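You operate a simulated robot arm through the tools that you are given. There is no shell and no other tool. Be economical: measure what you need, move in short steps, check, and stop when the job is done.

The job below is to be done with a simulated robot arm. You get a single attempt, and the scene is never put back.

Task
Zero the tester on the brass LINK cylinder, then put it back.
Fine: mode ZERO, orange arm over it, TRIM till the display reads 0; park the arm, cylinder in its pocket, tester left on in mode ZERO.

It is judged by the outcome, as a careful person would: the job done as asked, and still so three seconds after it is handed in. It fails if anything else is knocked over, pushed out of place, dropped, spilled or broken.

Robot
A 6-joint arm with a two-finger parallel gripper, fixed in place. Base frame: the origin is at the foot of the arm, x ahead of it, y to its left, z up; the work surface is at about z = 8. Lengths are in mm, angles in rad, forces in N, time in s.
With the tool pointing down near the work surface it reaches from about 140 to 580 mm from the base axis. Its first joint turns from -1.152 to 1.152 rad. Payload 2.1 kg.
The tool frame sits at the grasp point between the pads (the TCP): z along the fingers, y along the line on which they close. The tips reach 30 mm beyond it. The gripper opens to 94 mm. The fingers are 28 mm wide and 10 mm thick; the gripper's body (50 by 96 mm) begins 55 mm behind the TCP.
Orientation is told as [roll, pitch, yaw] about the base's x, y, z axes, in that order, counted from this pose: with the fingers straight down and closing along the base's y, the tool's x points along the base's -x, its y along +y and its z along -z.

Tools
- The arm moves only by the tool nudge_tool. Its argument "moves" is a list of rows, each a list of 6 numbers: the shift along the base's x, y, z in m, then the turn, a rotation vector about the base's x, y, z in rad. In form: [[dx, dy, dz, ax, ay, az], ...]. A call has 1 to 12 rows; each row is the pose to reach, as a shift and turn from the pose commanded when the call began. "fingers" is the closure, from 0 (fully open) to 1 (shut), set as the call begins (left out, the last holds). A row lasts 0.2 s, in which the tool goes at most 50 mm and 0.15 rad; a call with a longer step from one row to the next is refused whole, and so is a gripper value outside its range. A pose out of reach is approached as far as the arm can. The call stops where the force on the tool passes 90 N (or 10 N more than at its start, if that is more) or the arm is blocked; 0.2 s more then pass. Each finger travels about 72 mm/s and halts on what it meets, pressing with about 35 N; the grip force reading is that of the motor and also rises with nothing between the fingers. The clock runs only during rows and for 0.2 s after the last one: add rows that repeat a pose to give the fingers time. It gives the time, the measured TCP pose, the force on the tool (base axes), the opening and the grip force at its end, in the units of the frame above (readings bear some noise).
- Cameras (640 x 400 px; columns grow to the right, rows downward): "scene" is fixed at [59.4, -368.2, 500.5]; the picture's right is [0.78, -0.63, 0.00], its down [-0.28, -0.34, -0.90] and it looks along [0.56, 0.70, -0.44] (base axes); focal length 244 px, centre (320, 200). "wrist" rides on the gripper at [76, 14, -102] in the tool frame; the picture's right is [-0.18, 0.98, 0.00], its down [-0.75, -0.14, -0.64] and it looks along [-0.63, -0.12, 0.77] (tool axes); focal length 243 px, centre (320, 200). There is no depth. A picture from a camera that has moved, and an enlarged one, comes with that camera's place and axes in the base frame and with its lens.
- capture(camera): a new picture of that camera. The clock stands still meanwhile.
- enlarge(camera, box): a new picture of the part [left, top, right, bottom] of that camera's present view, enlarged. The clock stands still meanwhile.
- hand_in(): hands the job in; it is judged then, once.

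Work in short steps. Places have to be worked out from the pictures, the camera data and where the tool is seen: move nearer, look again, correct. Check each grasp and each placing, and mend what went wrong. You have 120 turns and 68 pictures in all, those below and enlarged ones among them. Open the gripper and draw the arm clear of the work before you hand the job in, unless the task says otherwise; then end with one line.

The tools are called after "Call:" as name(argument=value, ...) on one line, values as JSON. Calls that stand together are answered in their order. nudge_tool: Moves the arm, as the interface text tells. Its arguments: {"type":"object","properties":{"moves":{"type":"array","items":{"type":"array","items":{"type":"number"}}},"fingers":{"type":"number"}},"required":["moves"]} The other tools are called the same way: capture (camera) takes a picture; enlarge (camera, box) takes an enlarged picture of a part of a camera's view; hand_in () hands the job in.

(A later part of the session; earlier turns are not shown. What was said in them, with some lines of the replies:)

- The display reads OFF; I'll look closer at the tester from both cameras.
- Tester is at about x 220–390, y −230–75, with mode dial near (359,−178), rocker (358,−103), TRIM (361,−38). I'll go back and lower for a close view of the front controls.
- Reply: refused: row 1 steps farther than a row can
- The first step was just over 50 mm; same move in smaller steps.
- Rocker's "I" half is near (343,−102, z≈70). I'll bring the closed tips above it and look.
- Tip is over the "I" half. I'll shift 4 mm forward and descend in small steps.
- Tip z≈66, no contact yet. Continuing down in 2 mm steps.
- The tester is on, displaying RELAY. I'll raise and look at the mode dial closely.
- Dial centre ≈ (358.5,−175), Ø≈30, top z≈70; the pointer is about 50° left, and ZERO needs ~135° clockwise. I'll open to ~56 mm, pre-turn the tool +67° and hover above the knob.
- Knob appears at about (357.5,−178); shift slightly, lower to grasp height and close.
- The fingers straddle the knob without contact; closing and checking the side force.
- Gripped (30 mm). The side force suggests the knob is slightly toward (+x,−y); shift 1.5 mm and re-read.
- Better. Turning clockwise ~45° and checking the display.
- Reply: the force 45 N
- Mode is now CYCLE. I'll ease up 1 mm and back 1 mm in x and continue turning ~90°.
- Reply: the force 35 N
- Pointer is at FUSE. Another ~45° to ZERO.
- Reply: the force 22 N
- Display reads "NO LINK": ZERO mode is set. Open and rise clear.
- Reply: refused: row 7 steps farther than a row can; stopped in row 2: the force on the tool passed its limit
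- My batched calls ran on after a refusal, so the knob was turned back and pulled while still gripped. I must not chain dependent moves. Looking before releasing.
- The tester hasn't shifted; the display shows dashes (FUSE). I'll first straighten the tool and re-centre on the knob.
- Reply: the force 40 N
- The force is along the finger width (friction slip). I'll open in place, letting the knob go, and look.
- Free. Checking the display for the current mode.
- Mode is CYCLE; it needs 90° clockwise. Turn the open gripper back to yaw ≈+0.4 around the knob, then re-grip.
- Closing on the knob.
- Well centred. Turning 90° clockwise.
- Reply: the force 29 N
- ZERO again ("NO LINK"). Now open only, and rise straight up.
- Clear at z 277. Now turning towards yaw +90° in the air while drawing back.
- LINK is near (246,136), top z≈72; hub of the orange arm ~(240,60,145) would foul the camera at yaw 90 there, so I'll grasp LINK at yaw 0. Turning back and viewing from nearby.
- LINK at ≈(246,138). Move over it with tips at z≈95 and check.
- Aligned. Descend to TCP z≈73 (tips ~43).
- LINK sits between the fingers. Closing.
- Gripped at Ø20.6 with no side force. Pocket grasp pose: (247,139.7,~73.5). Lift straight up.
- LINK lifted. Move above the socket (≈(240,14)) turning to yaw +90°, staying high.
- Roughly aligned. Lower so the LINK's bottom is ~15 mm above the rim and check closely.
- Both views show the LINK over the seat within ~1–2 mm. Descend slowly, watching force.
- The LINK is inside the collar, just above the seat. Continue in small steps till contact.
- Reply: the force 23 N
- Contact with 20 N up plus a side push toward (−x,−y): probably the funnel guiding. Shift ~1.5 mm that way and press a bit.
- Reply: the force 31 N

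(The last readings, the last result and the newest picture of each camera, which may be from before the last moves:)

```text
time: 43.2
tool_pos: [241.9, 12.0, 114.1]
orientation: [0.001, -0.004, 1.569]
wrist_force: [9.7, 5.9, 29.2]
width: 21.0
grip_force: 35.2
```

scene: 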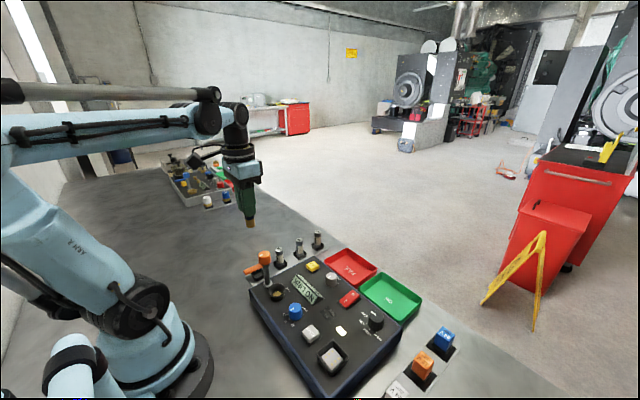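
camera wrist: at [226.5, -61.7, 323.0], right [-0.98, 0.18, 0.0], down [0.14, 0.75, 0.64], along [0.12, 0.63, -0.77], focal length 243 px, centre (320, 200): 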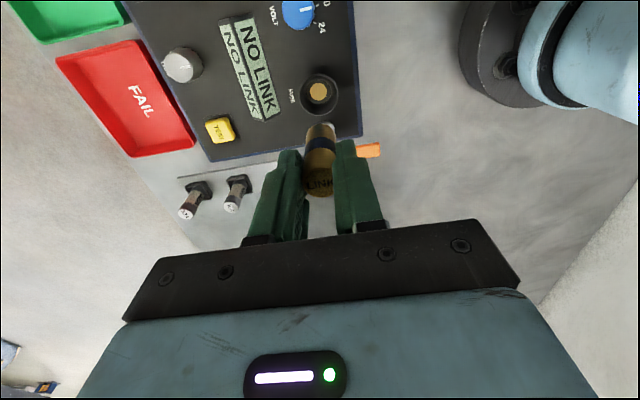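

Call:
nudge_tool(moves=[[0.0006, 0.0005, 0, 0, 0, 0], [0.0006, 0.0005, -0.0015, 0, 0, 0], [0.0006, 0.0005, -0.003, 0, 0, 0]])

Call:
enlarge(camera="wrist", box=[120, 0, 440, 220])

```text
time: 44.0
tool_pos: [241.0, 12.5, 111.2]
orientation: [0.006, 0.0, 1.569]
wrist_force: [-6.5, 3.5, 75.5]
width: 20.8
grip_force: 35.1
```

```text
1.82 times, centred on (280, 110) of wrist
camera zoom: at [228.9, -63.7, 214.5], right [-0.98, 0.19, 0.01], down [0.15, 0.75, 0.64], along [0.11, 0.63, -0.77], focal length 441 px, centre (393, 364)
```

zoom: 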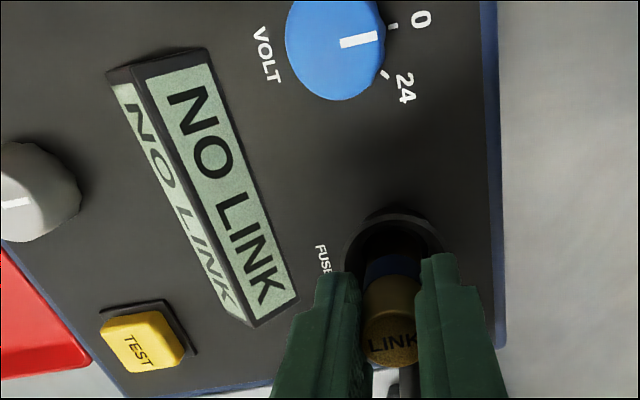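

75 N: firmly bottomed. Ease off and release.

Call:
nudge_tool(moves=[[0, 0, 0.002, 0, 0, 0], [0, 0, 0.002, 0, 0, 0]])

Call:
nudge_tool(moves=[[0, 0, 0, 0, 0, 0], [0, 0, 0, 0, 0, 0], [0, 0, 0, 0, 0, 0]], fingers=0.45)

Call:
enlarge(camera="scene", box=[230, 220, 350, 295])

```text
time: 44.6
tool_pos: [240.9, 13.6, 111.6]
orientation: [0.004, 0.002, 1.569]
wrist_force: [-0.7, -0.2, 22.9]
width: 20.5
grip_force: 35.0
```

```text
time: 45.4
tool_pos: [241.6, 12.3, 111.9]
orientation: [0.003, 0.002, 1.568]
wrist_force: [1.0, -0.3, 0.3]
width: 51.5
grip_force: 0.1
```

```text
5.33 times, centred on (290, 258) of scene
camera zoom: at [59.4, -368.2, 500.5], right [0.78, -0.63, 0.0], down [-0.28, -0.34, -0.9], along [0.56, 0.7, -0.44], focal length 1301 px, centre (480, -107)
```

zoom: 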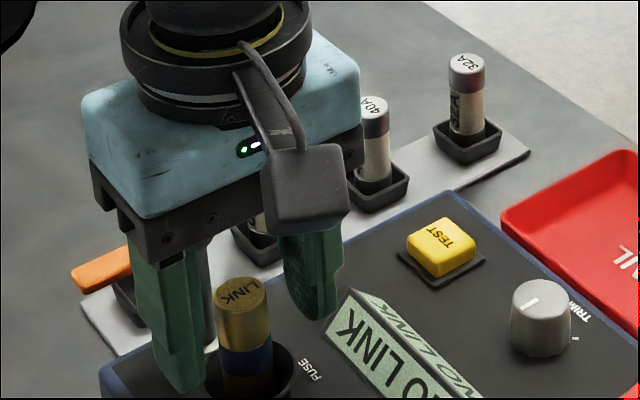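

LINK stands upright in the socket. Rise and swing round to yaw 0 to look at the orange arm.

Call:
nudge_tool(moves=[[0, 0, 0.03, 0, 0, 0], [0, 0, 0.07, 0, 0, 0], [0, 0, 0.11, 0, 0, 0], [0, 0, 0.13, 0, 0, -0.1]])

Call:
nudge_tool(moves=[[-0.005, 0.005, 0, 0, 0, -0.147], [-0.01, 0.01, 0, 0, 0, -0.294], [-0.015, 0.015, 0, 0, 0, -0.441], [-0.02, 0.02, 0, 0, 0, -0.588], [-0.025, 0.025, 0, 0, 0, -0.735], [-0.03, 0.03, 0, 0, 0, -0.882], [-0.035, 0.04, 0, 0, 0, -1.029], [-0.04, 0.045, 0, 0, 0, -1.176], [-0.05, 0.045, 0, 0, 0, -1.323], [-0.06, 0.045, 0, 0, 0, -1.47]])

Call:
capture(camera="wrist")

```text
time: 46.4
tool_pos: [239.2, 11.7, 243.7]
orientation: [0.004, 0.0, 1.467]
wrist_force: [-0.8, -0.8, -0.1]
width: 51.4
grip_force: 0.0
```

```text
time: 48.6
tool_pos: [180.4, 58.0, 242.3]
orientation: [0.004, -0.001, -0.003]
wrist_force: [-0.1, 0.2, 0.2]
width: 51.8
grip_force: 0.1
```

```text
27 pictures are left
camera wrist: at [106.4, 72.0, 344.8], right [0.19, 0.98, 0.0], down [0.75, -0.15, 0.64], along [0.63, -0.12, -0.77], focal length 243 px, centre (320, 200)
```

wrist: 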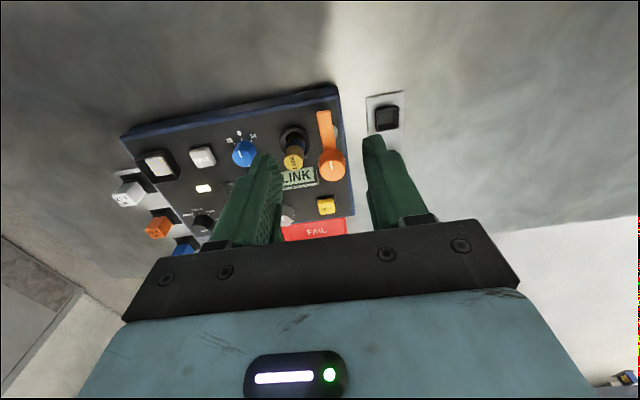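

Hub ≈ (237,60), top z≈143. Hover just above it and check.

Call:
nudge_tool(moves=[[0.03, 0.001, -0.01, 0, 0, 0], [0.057, 0.002, -0.035, 0, 0, 0], [0.057, 0.002, -0.055, 0, 0, 0], [0.057, 0.002, -0.055, 0, 0, 0]])

Call:
enlarge(camera="wrist", box=[200, 60, 440, 220])

Call:
enlarge(camera="scene", box=[210, 215, 330, 290])

```text
time: 49.6
tool_pos: [238.5, 59.6, 186.8]
orientation: [0.002, 0.0, -0.001]
wrist_force: [-0.2, 0.2, -0.3]
width: 52.0
grip_force: 0.0
```

```text
2.50 times, centred on (320, 140) of wrist
camera zoom: at [163.8, 73.3, 289.7], right [0.19, 0.98, 0.0], down [0.75, -0.14, 0.64], along [0.63, -0.12, -0.77], focal length 606 px, centre (320, 350)
```

zoom: 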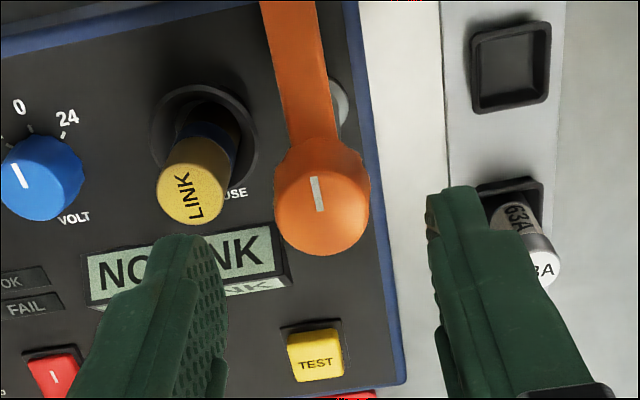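

```text
5.33 times, centred on (270, 252) of scene
camera zoom: at [59.4, -368.2, 500.5], right [0.78, -0.63, 0.0], down [-0.28, -0.34, -0.9], along [0.56, 0.7, -0.44], focal length 1301 px, centre (587, -80)
```

zoom: 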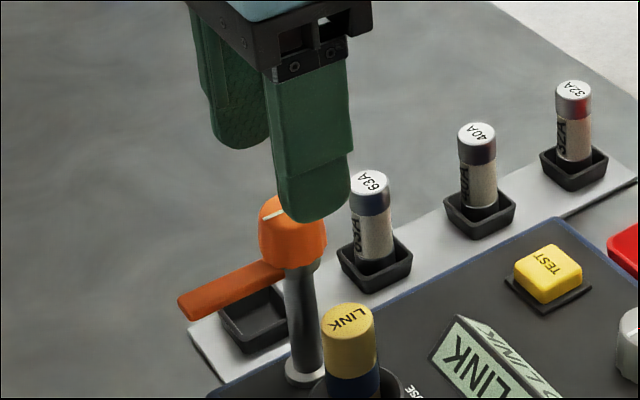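

Centred on the hub. Lower 34 mm and close on it.

Call:
nudge_tool(moves=[[-0.001, 0, -0.015, 0, 0, 0], [-0.001, 0, -0.027, 0, 0, 0], [-0.001, 0, -0.034, 0, 0, 0], [-0.001, 0, -0.034, 0, 0, 0]])

Call:
nudge_tool(moves=[[0, 0, 0, 0, 0, 0], [0, 0, 0, 0, 0, 0], [0, 0, 0, 0, 0, 0]], fingers=1)

```text
time: 50.6
tool_pos: [237.4, 60.2, 154.1]
orientation: [0.003, 0.0, -0.002]
wrist_force: [-1.1, -0.8, 0.6]
width: 51.9
grip_force: 0.1
```

```text
time: 51.4
tool_pos: [237.0, 59.7, 153.3]
orientation: [0.004, 0.0, -0.001]
wrist_force: [1.8, -1.3, -4.1]
width: 26.5
grip_force: 44.6
```

Gripped hub (26.5 mm), low side load. Rotate the arm +90° toward the socket, first half.

Call:
nudge_tool(moves=[[0, 0, 0, 0, 0, 0.14], [0, 0, 0, 0, 0, 0.28], [0, 0, 0, 0, 0, 0.42], [0, 0, 0, 0, 0, 0.56], [0, 0, 0, 0, 0, 0.7], [0, 0, 0, 0, 0, 0.8]])

Call:
enlarge(camera="scene", box=[210, 215, 370, 315])

```text
time: 52.8
tool_pos: [238.3, 57.8, 153.3]
orientation: [-0.005, 0.003, 0.801]
wrist_force: [4.4, -26.5, 31.2]
width: 26.4
grip_force: 45.0
```

```text
4.00 times, centred on (290, 265) of scene
camera zoom: at [59.3, -368.2, 500.5], right [0.78, -0.63, 0.0], down [-0.28, -0.34, -0.9], along [0.56, 0.7, -0.44], focal length 976 px, centre (440, -60)
```

zoom: 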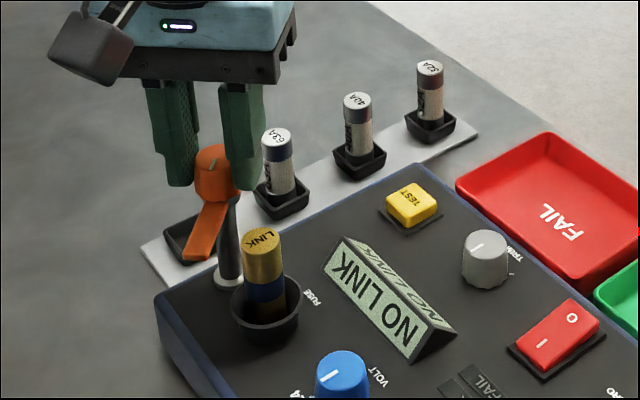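

The arm swings with the gripper. Ease 1 mm in −y and continue.

Call:
nudge_tool(moves=[[0, -0.001, 0.001, 0, 0, 0.14], [0, -0.001, 0.001, 0, 0, 0.28], [0, -0.001, 0.001, 0, 0, 0.42], [0, -0.001, 0.001, 0, 0, 0.56], [0, -0.001, 0.001, 0, 0, 0.7], [0, -0.001, 0.001, 0, 0, 0.8]])

Call:
enlarge(camera="scene", box=[210, 215, 370, 315])

```text
time: 54.2
tool_pos: [239.5, 57.4, 155.3]
orientation: [-0.013, 0.002, 1.599]
wrist_force: [39.3, -14.3, -3.1]
width: 26.2
grip_force: 45.0
```

```text
4.00 times, centred on (290, 265) of scene
camera zoom: at [59.4, -368.2, 500.5], right [0.78, -0.63, 0.0], down [-0.28, -0.34, -0.9], along [0.56, 0.7, -0.44], focal length 976 px, centre (440, -60)
```

zoom: 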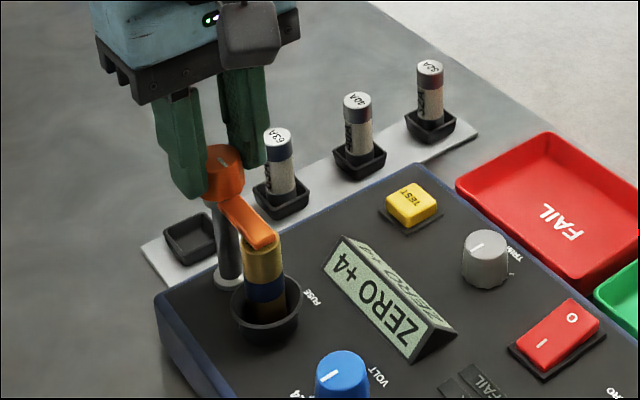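

Display: "ZERO +4". The arm is over the LINK. Release the hub (open only).

Call:
nudge_tool(moves=[[0.001, 0, 0, 0, 0, 0], [0.001, 0, 0, 0, 0, 0], [0.001, 0, 0, 0, 0, 0]], fingers=0.45)

```text
time: 55.0
tool_pos: [237.6, 58.3, 154.9]
orientation: [0.004, -0.001, 1.6]
wrist_force: [0.0, 0.1, -0.5]
width: 51.7
grip_force: 0.1
```

Released cleanly. Rise, then go toward TRIM.

Call:
nudge_tool(moves=[[0, 0, 0.03, 0, 0, 0], [0, 0, 0.07, 0, 0, 0], [0.02, -0.01, 0.09, 0, 0, -0.14], [0.04, -0.03, 0.09, 0, 0, -0.28], [0.06, -0.05, 0.09, 0, 0, -0.42], [0.075, -0.07, 0.08, 0, 0, -0.56], [0.08, -0.09, 0.06, 0, 0, -0.7], [0.08, -0.098, 0.04, 0, 0, -0.84], [0.08, -0.098, 0.02, 0, 0, -0.98], [0.08, -0.098, 0.01, 0, 0, -1.12], [0.08, -0.098, 0.005, 0, 0, -1.26], [0.08, -0.098, 0.005, 0, 0, -1.4]])

Call:
capture(camera="wrist")

```text
time: 57.6
tool_pos: [317.4, -39.0, 159.9]
orientation: [0.004, 0.001, 0.195]
wrist_force: [-1.1, -0.1, 0.2]
width: 51.7
grip_force: 0.0
```

```text
22 pictures are left
camera wrist: at [242.2, -40.6, 262.4], right [-0.01, 1.0, 0.0], down [0.77, 0.01, 0.64], along [0.64, 0.01, -0.77], focal length 243 px, centre (320, 200)
```

wrist: 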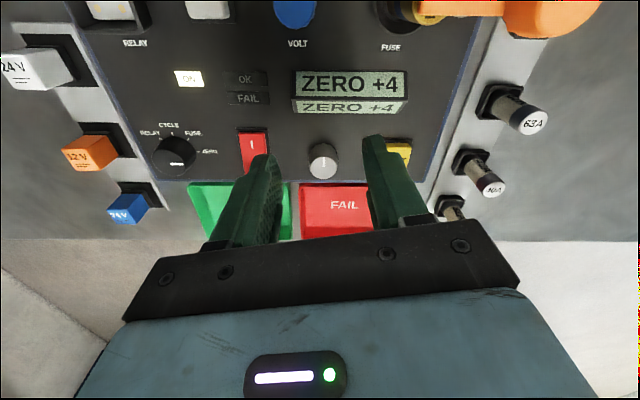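

TRIM ≈ (359,−37). Hover over it and verify.

Call:
nudge_tool(moves=[[0.02, 0.001, -0.01, 0, 0, 0], [0.042, 0.002, -0.025, 0, 0, 0], [0.042, 0.002, -0.037, 0, 0, 0], [0.042, 0.002, -0.037, 0, 0, 0]])

Call:
capture(camera="wrist")

Call:
enlarge(camera="scene", box=[270, 240, 390, 315])

```text
time: 58.6
tool_pos: [360.8, -37.7, 122.8]
orientation: [0.004, 0.0, 0.2]
wrist_force: [-0.4, -0.8, 0.0]
width: 51.9
grip_force: 0.1
```

```text
21 pictures are left
camera wrist: at [284.3, -39.7, 225.5], right [-0.01, 1.0, 0.0], down [0.77, 0.01, 0.64], along [0.64, 0.01, -0.77], focal length 243 px, centre (320, 200)
```

wrist: 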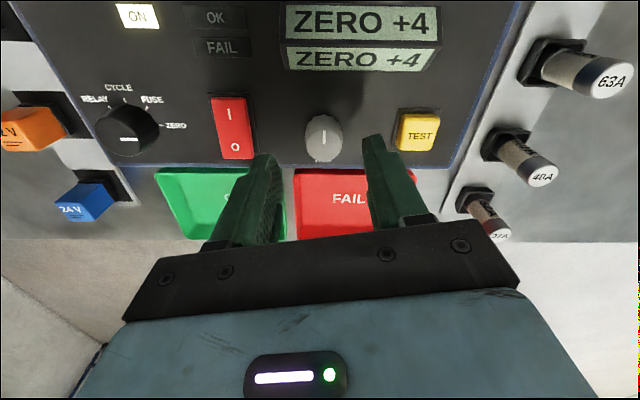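

```text
5.33 times, centred on (330, 278) of scene
camera zoom: at [59.4, -368.2, 500.5], right [0.78, -0.63, 0.0], down [-0.28, -0.34, -0.9], along [0.56, 0.7, -0.44], focal length 1301 px, centre (267, -213)
```

zoom: 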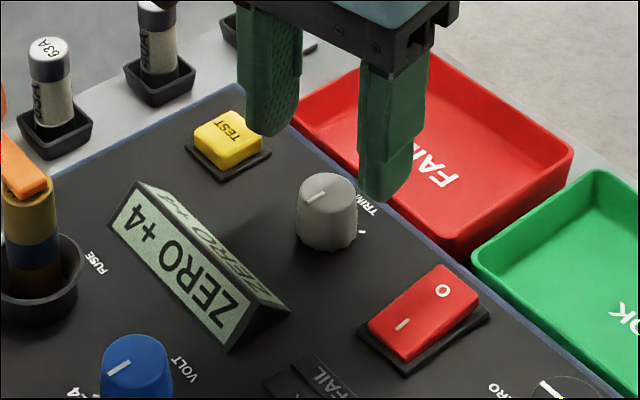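

TRIM ≈ (358,−36). Small shift, descend, and close.

Call:
nudge_tool(moves=[[-0.002, 0.001, -0.015, 0, 0, 0], [-0.002, 0.001, -0.028, 0, 0, 0], [-0.002, 0.001, -0.036, 0, 0, 0], [-0.002, 0.001, -0.036, 0, 0, 0]])

Call:
enlarge(camera="wrist", box=[200, 0, 480, 220])

```text
time: 59.6
tool_pos: [356.4, -37.7, 86.7]
orientation: [0.003, 0.0, 0.198]
wrist_force: [-0.5, -0.3, 0.5]
width: 51.8
grip_force: 0.2
```

```text
1.82 times, centred on (340, 110) of wrist
camera zoom: at [281.3, -38.8, 189.4], right [-0.01, 1.0, 0.0], down [0.77, 0.01, 0.64], along [0.64, 0.01, -0.77], focal length 441 px, centre (284, 364)
```

zoom: 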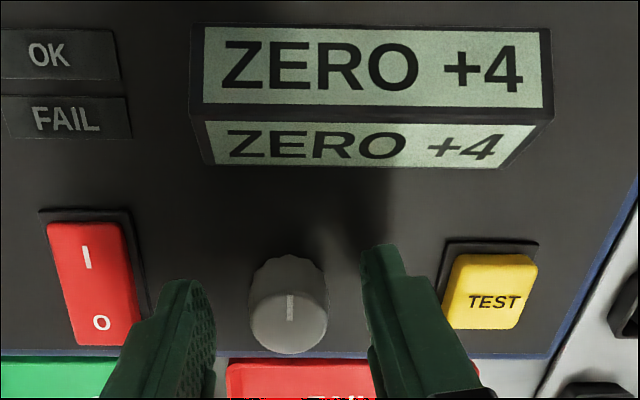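

Knob centred between fingers. Closing.

Call:
nudge_tool(moves=[[0.001, 0, 0, 0, 0, 0], [0.001, 0, 0, 0, 0, 0], [0.001, 0, 0, 0, 0, 0]], fingers=1)

```text
time: 60.4
tool_pos: [357.5, -37.9, 85.6]
orientation: [0.006, 0.004, 0.199]
wrist_force: [-7.9, 5.3, -1.8]
width: 26.0
grip_force: 45.1
```

Gripped. Try a small clockwise turn (−0.3 rad) to learn the effect.

Call:
nudge_tool(moves=[[0, 0.0005, 0, 0, 0, -0.1], [0, 0.0005, 0, 0, 0, -0.2], [0, 0.0005, 0, 0, 0, -0.3], [0, 0.0005, 0, 0, 0, -0.3]])

Call:
enlarge(camera="wrist", box=[200, 0, 480, 220])

```text
time: 61.4
tool_pos: [358.2, -33.5, 85.9]
orientation: [0.007, 0.003, -0.1]
wrist_force: [-17.1, 19.3, 39.0]
width: 26.1
grip_force: 45.2
```

```text
1.82 times, centred on (340, 110) of wrist
camera zoom: at [285.5, -13.9, 189.6], right [0.28, 0.96, 0.01], down [0.74, -0.22, 0.64], along [0.61, -0.18, -0.77], focal length 441 px, centre (284, 364)
```

zoom: 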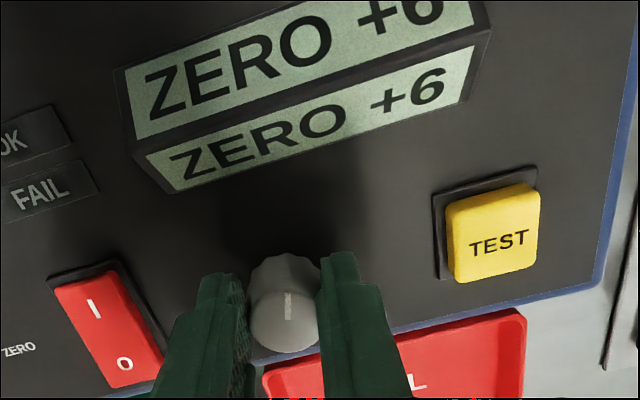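

Clockwise raises it (~2 counts per 0.3 rad). Turn +0.9 rad anticlockwise toward 0.

Call:
nudge_tool(moves=[[-0.0005, 0.0005, 0, 0, 0, 0.13], [-0.0005, 0.0005, 0, 0, 0, 0.26], [-0.0005, 0.0005, 0, 0, 0, 0.39], [-0.0005, 0.0005, 0, 0, 0, 0.52], [-0.0005, 0.0005, 0, 0, 0, 0.65], [-0.0005, 0.0005, 0, 0, 0, 0.78], [-0.0005, 0.0005, 0, 0, 0, 0.9], [-0.0005, 0.0005, 0, 0, 0, 0.9]])

Call:
enlarge(camera="scene", box=[250, 240, 390, 325])

```text
time: 63.2
tool_pos: [359.5, -39.2, 86.0]
orientation: [-0.009, 0.002, 0.797]
wrist_force: [22.1, -33.8, -5.8]
width: 25.9
grip_force: 44.4
```

```text
4.57 times, centred on (320, 282) of scene
camera zoom: at [59.4, -368.2, 500.5], right [0.78, -0.63, 0.0], down [-0.28, -0.34, -0.9], along [0.56, 0.7, -0.44], focal length 1115 px, centre (320, -177)
```

zoom: 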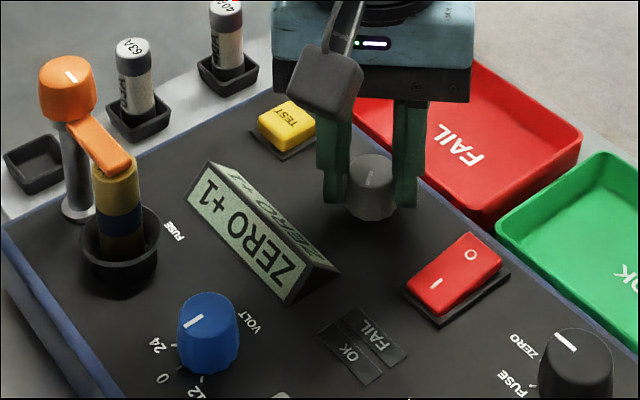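

Reads +1. One more step: +0.16 rad, easing the side load.

Call:
nudge_tool(moves=[[0.0008, -0.0012, 0, 0, 0, 0.08], [0.0008, -0.0012, 0, 0, 0, 0.16], [0.0008, -0.0012, 0, 0, 0, 0.16]])

Call:
enlarge(camera="scene", box=[250, 240, 390, 325])

```text
time: 64.0
tool_pos: [360.6, -38.3, 85.3]
orientation: [-0.009, 0.004, 0.958]
wrist_force: [22.1, -33.7, 1.0]
width: 26.0
grip_force: 44.7
```

```text
4.57 times, centred on (320, 282) of scene
camera zoom: at [59.4, -368.2, 500.5], right [0.78, -0.63, 0.0], down [-0.28, -0.34, -0.9], along [0.56, 0.7, -0.44], focal length 1115 px, centre (320, -177)
```

zoom: 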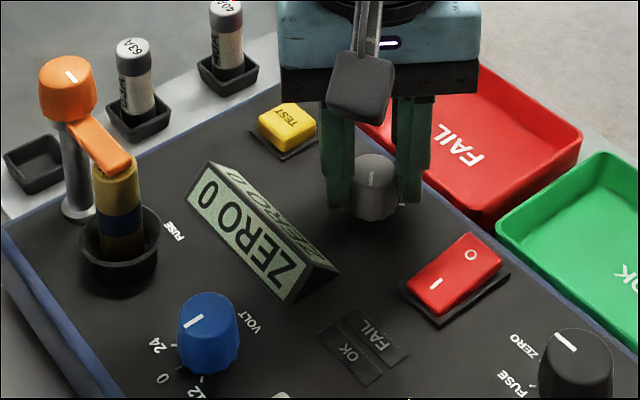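

Display "ZERO 0". Open in place and rise straight.

Call:
nudge_tool(moves=[[0, 0, 0, 0, 0, 0], [0, 0, 0, 0, 0, 0], [0, 0, 0, 0, 0, 0], [0, 0, 0.03, 0, 0, 0], [0, 0, 0.07, 0, 0, 0], [0, 0, 0.11, 0, 0, 0]], fingers=0.45)

Call:
enlarge(camera="scene", box=[240, 235, 420, 350])

```text
time: 65.4
tool_pos: [358.6, -34.5, 195.1]
orientation: [0.003, 0.001, 0.959]
wrist_force: [0.3, -0.1, 0.9]
width: 51.6
grip_force: 0.1
```

```text
3.48 times, centred on (330, 292) of scene
camera zoom: at [59.4, -368.2, 500.5], right [0.78, -0.63, 0.0], down [-0.28, -0.34, -0.9], along [0.56, 0.7, -0.44], focal length 848 px, centre (285, -122)
```

zoom: 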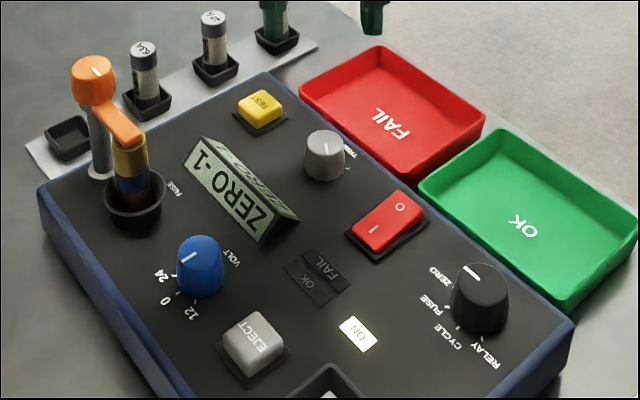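

It slipped to −1 on release because of the side load. Knob centre is really ≈(360.5,−38.3); re-centre, descend and re-grip.

Call:
nudge_tool(moves=[[0.0017, -0.0035, -0.04, 0, 0, 0], [0.0017, -0.0035, -0.08, 0, 0, 0], [0.0017, -0.0035, -0.1, 0, 0, 0], [0.0017, -0.0035, -0.109, 0, 0, 0], [0.0017, -0.0035, -0.109, 0, 0, 0]])

Call:
nudge_tool(moves=[[0, 0, 0, 0, 0, 0], [0, 0, 0, 0, 0, 0], [0, 0, 0, 0, 0, 0]], fingers=1)

```text
time: 66.6
tool_pos: [359.5, -38.6, 85.7]
orientation: [0.004, 0.0, 0.957]
wrist_force: [0.2, 0.3, 0.5]
width: 51.8
grip_force: 0.1
```

```text
time: 67.4
tool_pos: [360.0, -38.7, 87.0]
orientation: [0.0, -0.001, 0.959]
wrist_force: [12.7, -7.5, -9.1]
width: 25.9
grip_force: 44.8
```

Much better centred. Turn −0.15 rad with a slight ease.

Call:
nudge_tool(moves=[[0.001, -0.0006, 0, 0, 0, 0], [0.001, -0.0006, 0, 0, 0, -0.08], [0.001, -0.0006, 0, 0, 0, -0.16], [0.001, -0.0006, 0, 0, 0, -0.16]])

Call:
enlarge(camera="scene", box=[250, 240, 390, 325])

```text
time: 68.4
tool_pos: [361.6, -39.8, 87.3]
orientation: [0.01, 0.0, 0.798]
wrist_force: [-5.6, 13.7, -22.4]
width: 26.0
grip_force: 45.3
```

```text
4.57 times, centred on (320, 282) of scene
camera zoom: at [59.5, -368.2, 500.4], right [0.78, -0.63, 0.0], down [-0.28, -0.34, -0.9], along [0.56, 0.7, -0.44], focal length 1115 px, centre (320, -177)
```

zoom: 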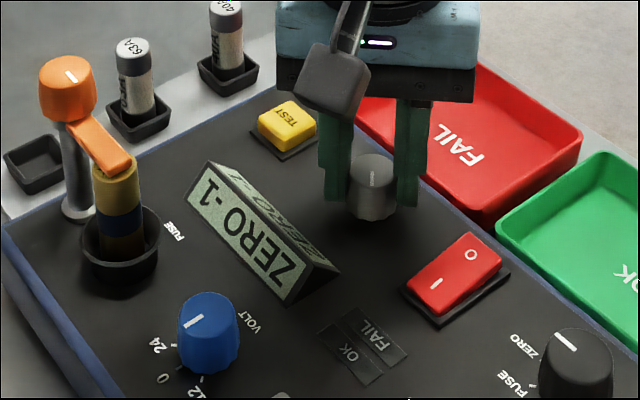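

Still −1 (some compliance). Another −0.1 rad.

Call:
nudge_tool(moves=[[-0.0003, 0.0005, 0, 0, 0, -0.05], [-0.0003, 0.0005, 0, 0, 0, -0.1], [-0.0003, 0.0005, 0, 0, 0, -0.1]])

Call:
enlarge(camera="scene", box=[250, 240, 390, 325])

```text
time: 69.2
tool_pos: [360.2, -39.2, 87.3]
orientation: [0.011, 0.001, 0.699]
wrist_force: [-20.2, 20.4, -11.5]
width: 25.8
grip_force: 44.5
```

```text
4.57 times, centred on (320, 282) of scene
camera zoom: at [59.4, -368.2, 500.5], right [0.78, -0.63, 0.0], down [-0.28, -0.34, -0.9], along [0.56, 0.7, -0.44], focal length 1115 px, centre (320, -177)
```

zoom: 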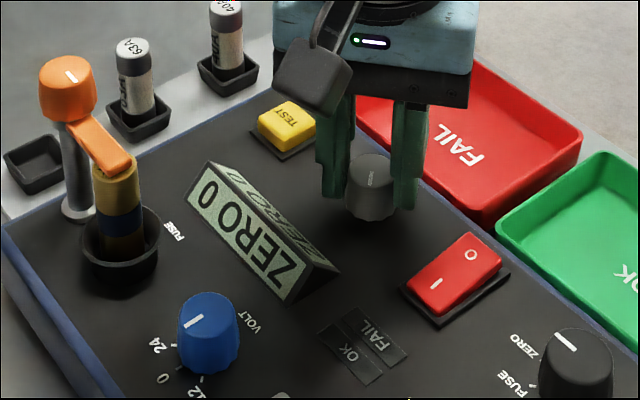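

Reads 0. Null the side load before releasing: shift (−1,+1.2) mm.

Call:
nudge_tool(moves=[[-0.001, 0.0012, 0, 0, 0, 0], [-0.001, 0.0012, 0, 0, 0, 0]])

```text
time: 69.8
tool_pos: [360.2, -38.4, 87.4]
orientation: [0.006, 0.001, 0.698]
wrist_force: [-10.2, 16.5, -2.6]
width: 25.7
grip_force: 45.4
```

Call:
nudge_tool(moves=[[-0.0008, 0.0013, 0, 0, 0, 0], [-0.0008, 0.0013, 0, 0, 0, 0]])

```text
time: 70.4
tool_pos: [359.0, -38.6, 86.9]
orientation: [0.0, -0.001, 0.698]
wrist_force: [-1.4, 3.9, -9.0]
width: 26.1
grip_force: 44.9
```

Side load is gone. Release and rise, then read the display.

Call:
nudge_tool(moves=[[0, 0, 0, 0, 0, 0], [0, 0, 0, 0, 0, 0], [0, 0, 0, 0, 0, 0], [0, 0, 0.03, 0, 0, 0], [0, 0, 0.07, 0, 0, 0], [0, 0, 0.11, 0, 0, 0]], fingers=0.45)

Call:
enlarge(camera="scene", box=[240, 235, 420, 350])

```text
time: 71.8
tool_pos: [357.7, -38.0, 198.3]
orientation: [0.003, -0.001, 0.698]
wrist_force: [0.0, 0.1, -0.3]
width: 51.8
grip_force: 0.1
```

```text
3.48 times, centred on (330, 292) of scene
camera zoom: at [59.4, -368.2, 500.5], right [0.78, -0.63, 0.0], down [-0.28, -0.34, -0.9], along [0.56, 0.7, -0.44], focal length 848 px, centre (285, -122)
```

zoom: 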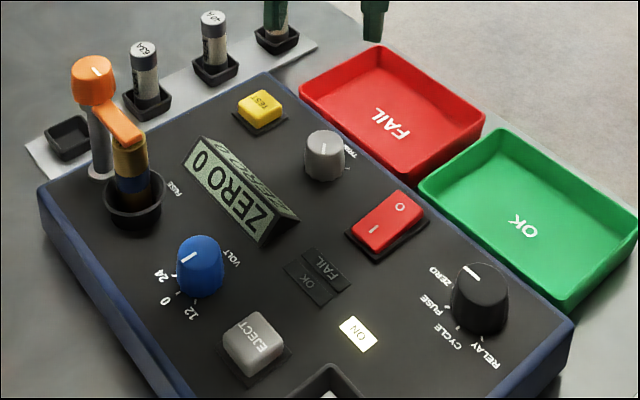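

Display holds "ZERO 0". Now park the arm: go above the hub (true centre ≈(239.5,59.5)) at yaw 1.6.

Call:
nudge_tool(moves=[[-0.01, 0.01, 0.015, 0, 0, 0.14], [-0.035, 0.03, 0.02, 0, 0, 0.28], [-0.06, 0.05, 0.02, 0, 0, 0.42], [-0.085, 0.07, 0.02, 0, 0, 0.56], [-0.105, 0.09, 0.02, 0, 0, 0.7], [-0.1185, 0.0975, 0.02, 0, 0, 0.84], [-0.1185, 0.0975, 0.02, 0, 0, 0.9], [-0.1185, 0.0975, 0.005, 0, 0, 0.9], [-0.1185, 0.0975, 0.005, 0, 0, 0.9]])

Call:
enlarge(camera="wrist", box=[200, 60, 440, 220])

```text
time: 73.8
tool_pos: [241.9, 57.8, 202.5]
orientation: [0.004, 0.0, 1.6]
wrist_force: [0.1, -0.3, -0.2]
width: 51.6
grip_force: 0.0
```

```text
2.50 times, centred on (320, 140) of wrist
camera zoom: at [230.6, -18.4, 305.0], right [-0.99, 0.16, 0.0], down [0.12, 0.76, 0.64], along [0.1, 0.63, -0.77], focal length 606 px, centre (320, 350)
```

zoom: 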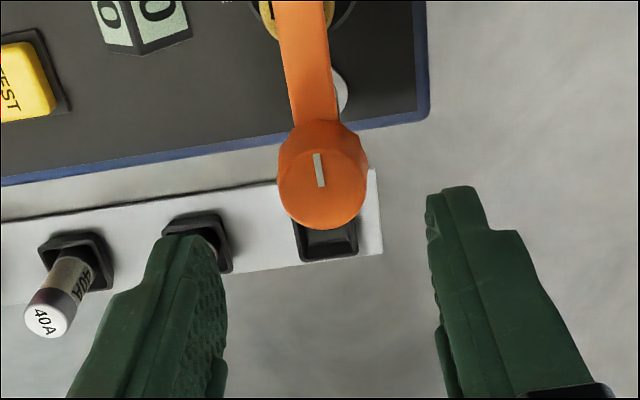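

Centred well. Lower onto the hub and close.

Call:
nudge_tool(moves=[[0.0007, 0, -0.02, 0, 0, 0], [0.0007, 0, -0.038, 0, 0, 0], [0.0007, 0, -0.047, 0, 0, 0], [0.0007, 0, -0.047, 0, 0, 0]])

Call:
nudge_tool(moves=[[0, 0, 0, 0, 0, 0], [0, 0, 0, 0, 0, 0], [0, 0, 0, 0, 0, 0]], fingers=1)

```text
time: 74.8
tool_pos: [243.1, 60.1, 155.8]
orientation: [0.004, -0.001, 1.599]
wrist_force: [-0.8, 0.3, -1.0]
width: 51.7
grip_force: 0.0
```

```text
time: 75.6
tool_pos: [240.2, 60.2, 154.6]
orientation: [0.007, 0.0, 1.599]
wrist_force: [-17.2, -0.4, 1.4]
width: 26.5
grip_force: 44.8
```

Gripped; ease −1.3 mm in x and rotate back.

Call:
nudge_tool(moves=[[-0.0015, 0, 0, 0, 0, 0], [-0.0015, 0, 0, 0, 0, -0.14], [-0.0015, 0, 0, 0, 0, -0.28], [-0.0015, 0, 0, 0, 0, -0.42], [-0.0015, 0, 0, 0, 0, -0.56], [-0.0015, 0, 0, 0, 0, -0.7], [-0.0015, 0, 0, 0, 0, -0.8]])

```text
time: 77.2
tool_pos: [239.6, 59.6, 156.0]
orientation: [0.003, 0.0, 0.796]
wrist_force: [-7.9, 1.1, 29.8]
width: 26.1
grip_force: 45.0
```

Call:
nudge_tool(moves=[[-0.0005, 0, 0.0005, 0, 0, -0.14], [-0.0005, 0, 0.0005, 0, 0, -0.28], [-0.0005, 0, 0.0005, 0, 0, -0.42], [-0.0005, 0, 0.0005, 0, 0, -0.56], [-0.0005, 0, 0.0005, 0, 0, -0.7], [-0.0005, 0, 0.0005, 0, 0, -0.81]])

Call:
enlarge(camera="scene", box=[210, 215, 370, 315])

```text
time: 78.6
tool_pos: [239.6, 60.2, 156.1]
orientation: [0.001, 0.0, -0.015]
wrist_force: [4.2, -10.7, 19.7]
width: 26.2
grip_force: 44.7
```

```text
4.00 times, centred on (290, 265) of scene
camera zoom: at [59.3, -368.2, 500.5], right [0.78, -0.63, 0.0], down [-0.28, -0.34, -0.9], along [0.56, 0.7, -0.44], focal length 976 px, centre (440, -60)
```

zoom: 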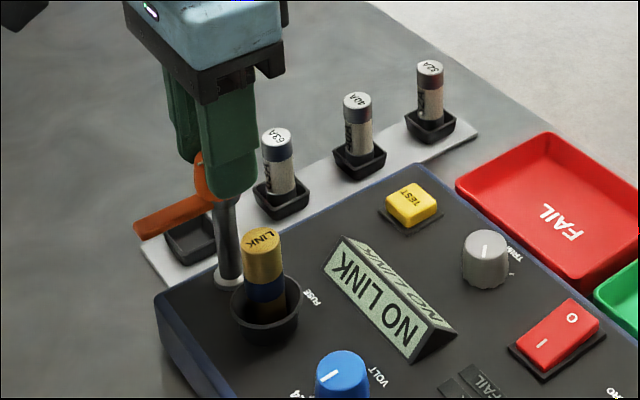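

Arm is back at its parked position. Release and rise.

Call:
nudge_tool(moves=[[0, -0.0005, 0, 0, 0, 0], [0, -0.0005, 0, 0, 0, 0], [0, -0.0005, 0, 0, 0, 0], [0, -0.0005, 0.03, 0, 0, 0], [0, -0.0005, 0.07, 0, 0, 0], [0, -0.0005, 0.095, 0, 0, 0]], fingers=0.45)

```text
time: 80.0
tool_pos: [238.5, 60.0, 250.3]
orientation: [0.004, 0.0, -0.012]
wrist_force: [0.7, 0.0, -0.8]
width: 51.6
grip_force: 0.1
```

Turn to yaw 90° above the LINK at (241,13).

Call:
nudge_tool(moves=[[0, -0.005, 0, 0, 0, 0.145], [0, -0.01, 0, 0, 0, 0.29], [0, -0.015, 0, 0, 0, 0.435], [0, -0.02, 0, 0, 0, 0.58], [0, -0.03, 0, 0, 0, 0.725], [0.001, -0.04, 0, 0, 0, 0.87], [0.001, -0.047, 0, 0, 0, 1.015], [0.001, -0.047, 0, 0, 0, 1.16], [0.001, -0.047, 0, 0, 0, 1.305], [0.001, -0.047, -0.03, 0, 0, 1.45], [0.001, -0.047, -0.06, 0, 0, 1.582], [0.001, -0.047, -0.075, 0, 0, 1.582]])

Call:
enlarge(camera="wrist", box=[200, 60, 440, 220])

```text
time: 82.6
tool_pos: [241.9, 10.8, 175.6]
orientation: [0.003, 0.0, 1.572]
wrist_force: [-0.4, -0.4, -0.1]
width: 51.7
grip_force: 0.1
```

```text
2.50 times, centred on (320, 140) of wrist
camera zoom: at [229.3, -64.7, 277.8], right [-0.98, 0.18, 0.0], down [0.14, 0.75, 0.64], along [0.11, 0.63, -0.77], focal length 606 px, centre (320, 350)
```

zoom: 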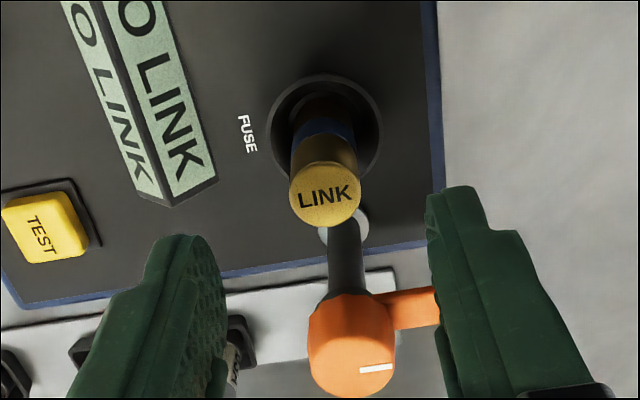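

LINK lies centred between the fingers. Descend to the previous grasp height (z≈112).

Call:
nudge_tool(moves=[[-0.0005, 0.001, -0.03, 0, 0, 0], [-0.0005, 0.001, -0.05, 0, 0, 0], [-0.0005, 0.001, -0.063, 0, 0, 0], [-0.0005, 0.001, -0.063, 0, 0, 0]])

Call:
nudge_tool(moves=[[0, 0, 0, 0, 0, 0], [0, 0, 0, 0, 0, 0], [0, 0, 0, 0, 0, 0]], fingers=1)

```text
time: 83.6
tool_pos: [240.6, 12.9, 111.7]
orientation: [0.004, 0.001, 1.57]
wrist_force: [0.4, -0.1, -0.5]
width: 51.8
grip_force: 0.1
```

```text
time: 84.4
tool_pos: [241.3, 11.9, 113.0]
orientation: [0.004, 0.001, 1.57]
wrist_force: [0.4, -0.1, 0.5]
width: 20.6
grip_force: 34.8
```

Gripped. Lift straight up out of the socket.

Call:
nudge_tool(moves=[[0, 0, 0.008, 0, 0, 0], [0, 0, 0.02, 0, 0, 0], [0, 0, 0.05, 0, 0, 0], [0, 0, 0.09, 0, 0, 0], [0, 0, 0.127, 0, 0, 0]])

```text
time: 85.6
tool_pos: [240.5, 12.2, 238.6]
orientation: [0.002, 0.001, 1.571]
wrist_force: [0.6, -1.5, -1.9]
width: 20.7
grip_force: 34.4
```

Carry it back above the LINK pocket, turning to yaw 0.

Call:
nudge_tool(moves=[[0, 0.01, 0, 0, 0, -0.147], [0, 0.02, 0, 0, 0, -0.294], [0, 0.04, 0, 0, 0, -0.441], [0.002, 0.06, 0, 0, 0, -0.588], [0.003, 0.08, 0, 0, 0, -0.735], [0.005, 0.1, 0, 0, 0, -0.882], [0.006, 0.12, 0, 0, 0, -1.029], [0.006, 0.127, 0, 0, 0, -1.176], [0.006, 0.127, 0, 0, 0, -1.323], [0.006, 0.127, -0.03, 0, 0, -1.47], [0.006, 0.127, -0.06, 0, 0, -1.571], [0.006, 0.127, -0.09, 0, 0, -1.571]])

Call:
enlarge(camera="wrist", box=[200, 20, 440, 220])

```text
time: 88.2
tool_pos: [245.2, 140.9, 148.5]
orientation: [0.005, 0.001, -0.002]
wrist_force: [-0.1, -0.1, -2.2]
width: 21.0
grip_force: 35.2
```

```text
2.00 times, centred on (320, 120) of wrist
camera zoom: at [170.7, 155.4, 252.5], right [0.19, 0.98, 0.0], down [0.75, -0.14, 0.64], along [0.63, -0.12, -0.77], focal length 485 px, centre (320, 360)
```

zoom: 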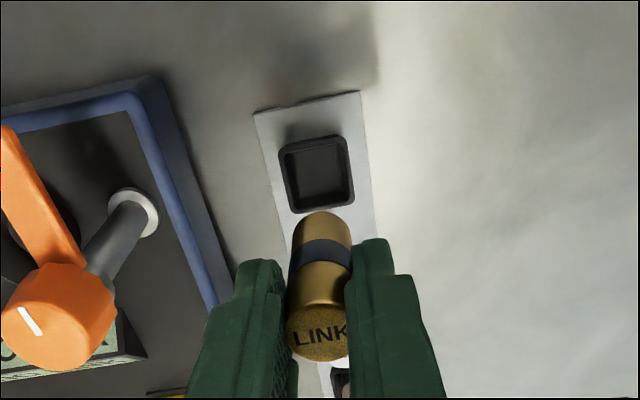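

The predicted landing is ~1 mm off pocket centre; correct (+1,−1.2 mm) and descend most of the way.

Call:
nudge_tool(moves=[[0.001, -0.0012, -0.015, 0, 0, 0], [0.001, -0.0012, -0.03, 0, 0, 0], [0.001, -0.0012, -0.045, 0, 0, 0], [0.001, -0.0012, -0.053, 0, 0, 0], [0.001, -0.0012, -0.053, 0, 0, 0]])

Call:
enlarge(camera="wrist", box=[200, 20, 440, 220])

```text
time: 89.4
tool_pos: [248.7, 139.4, 96.6]
orientation: [0.004, 0.001, 0.0]
wrist_force: [0.8, -0.2, -0.5]
width: 20.6
grip_force: 35.2
```

```text
2.00 times, centred on (320, 120) of wrist
camera zoom: at [173.6, 153.4, 199.8], right [0.18, 0.98, 0.0], down [0.75, -0.14, 0.64], along [0.63, -0.12, -0.77], focal length 485 px, centre (320, 360)
```

zoom: 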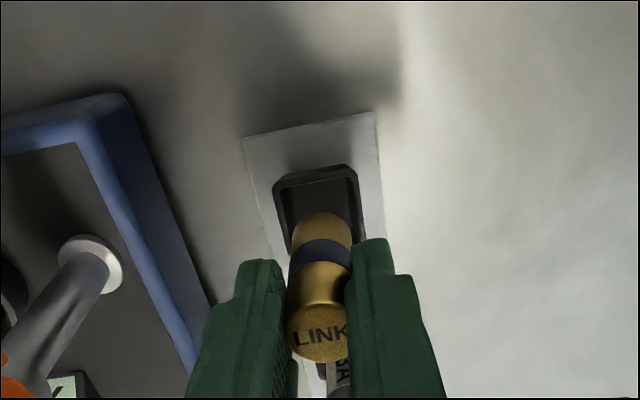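

My command bookkeeping puts the LINK within 0.5 mm of its original spot, and the view agrees. Descend slowly.

Call:
nudge_tool(moves=[[0, 0, -0.006, 0, 0, 0], [0, 0, -0.011, 0, 0, 0], [0, 0, -0.015, 0, 0, 0], [0, 0, -0.018, 0, 0, 0]])

```text
time: 90.4
tool_pos: [248.2, 139.6, 78.2]
orientation: [0.004, 0.0, 0.001]
wrist_force: [0.0, -0.1, -1.6]
width: 20.5
grip_force: 34.9
```

No contact yet at z≈78; continue in 1 mm steps.

Call:
nudge_tool(moves=[[0, 0, -0.001, 0, 0, 0], [0, 0, -0.002, 0, 0, 0], [0, 0, -0.003, 0, 0, 0]])

```text
time: 91.2
tool_pos: [248.3, 139.1, 74.6]
orientation: [0.003, 0.003, -0.001]
wrist_force: [-2.7, 1.0, 0.1]
width: 20.8
grip_force: 35.0
```

Call:
nudge_tool(moves=[[0, 0, -0.001, 0, 0, 0], [0, 0, -0.002, 0, 0, 0]])

```text
time: 91.8
tool_pos: [247.1, 138.8, 72.9]
orientation: [0.003, -0.001, 0.0]
wrist_force: [-3.6, 0.0, 0.1]
width: 20.7
grip_force: 35.0
```

Call:
nudge_tool(moves=[[-0.0005, 0, -0.001, 0, 0, 0], [-0.0005, 0, -0.002, 0, 0, 0]])

```text
time: 92.4
tool_pos: [246.7, 138.8, 72.5]
orientation: [0.005, -0.002, 0.001]
wrist_force: [-3.7, 3.0, 16.9]
width: 20.6
grip_force: 35.3
```

The LINK is on the pocket floor (17 N). Release it.

Call:
nudge_tool(moves=[[0, 0, 0.0005, 0, 0, 0], [0, 0, 0.0005, 0, 0, 0], [0, 0, 0.0005, 0, 0, 0]], fingers=0.4)

Call:
nudge_tool(moves=[[0, 0, 0.03, 0, 0, 0], [0, 0, 0.07, 0, 0, 0], [0, 0, 0.11, 0, 0, 0], [0, 0, 0.15, 0, 0, 0], [0, 0.02, 0.19, 0, 0, 0]])

Call:
enlarge(camera="scene", box=[225, 220, 465, 370])

```text
time: 93.2
tool_pos: [246.9, 138.7, 72.2]
orientation: [0.002, 0.001, 0.0]
wrist_force: [0.3, 0.0, -0.5]
width: 56.3
grip_force: 0.1
```

```text
time: 94.4
tool_pos: [246.9, 158.7, 263.9]
orientation: [0.004, 0.001, 0.001]
wrist_force: [0.4, 1.0, 0.0]
width: 56.5
grip_force: 0.0
```

```text
2.67 times, centred on (345, 295) of scene
camera zoom: at [59.4, -368.2, 500.5], right [0.78, -0.63, 0.0], down [-0.28, -0.34, -0.9], along [0.56, 0.7, -0.44], focal length 650 px, centre (253, -53)
```

zoom: 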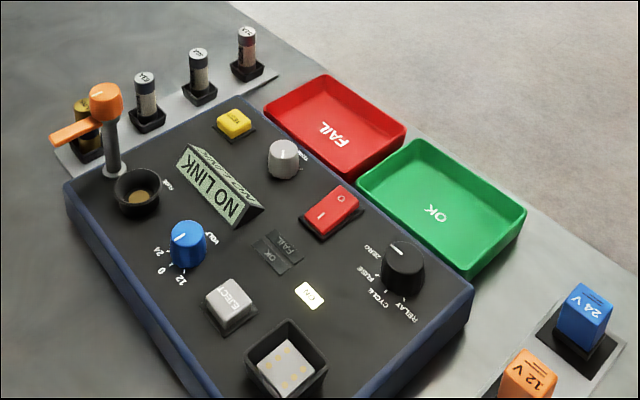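

Everything appears in place. One last check of the LINK from the wrist after drawing back.

Call:
nudge_tool(moves=[[-0.03, 0, 0.01, 0, 0, 0], [-0.05, -0.01, 0.02, 0, 0, 0]], fingers=0)

Call:
enlarge(camera="wrist", box=[200, 40, 440, 200])

```text
time: 95.0
tool_pos: [196.8, 149.4, 282.1]
orientation: [0.003, 0.001, -0.001]
wrist_force: [0.1, -0.6, -0.4]
width: 94.0
grip_force: 0.1
```

```text
2.50 times, centred on (320, 120) of wrist
camera zoom: at [121.8, 163.5, 384.7], right [0.18, 0.98, 0.0], down [0.75, -0.14, 0.64], along [0.63, -0.12, -0.77], focal length 606 px, centre (320, 400)
```

zoom: 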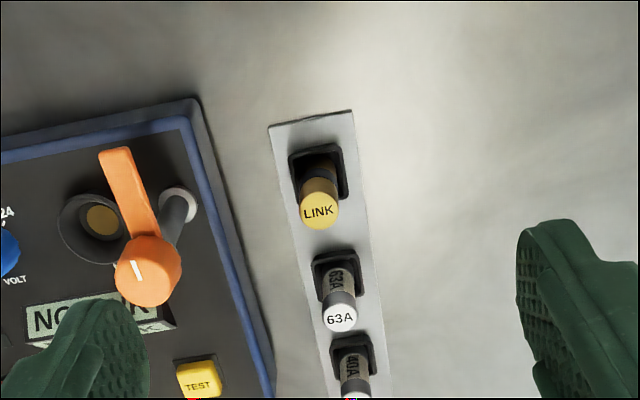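

LINK is upright in its pocket, the arm is parked, and the tester is on in ZERO. Handing in.

Call:
hand_in()

```text
The job is handed in.
```

The tester was zeroed on the LINK cylinder: the display read "ZERO 0" and held after I let go of TRIM. The orange arm is parked, LINK is upright in its pocket, and the tester is on in mode ZERO, now showing "NO LINK" with the socket empty. Along the way I pulled on the mode dial by mistake while still gripping it; the tester did not shift, and I turned the dial back to ZERO.
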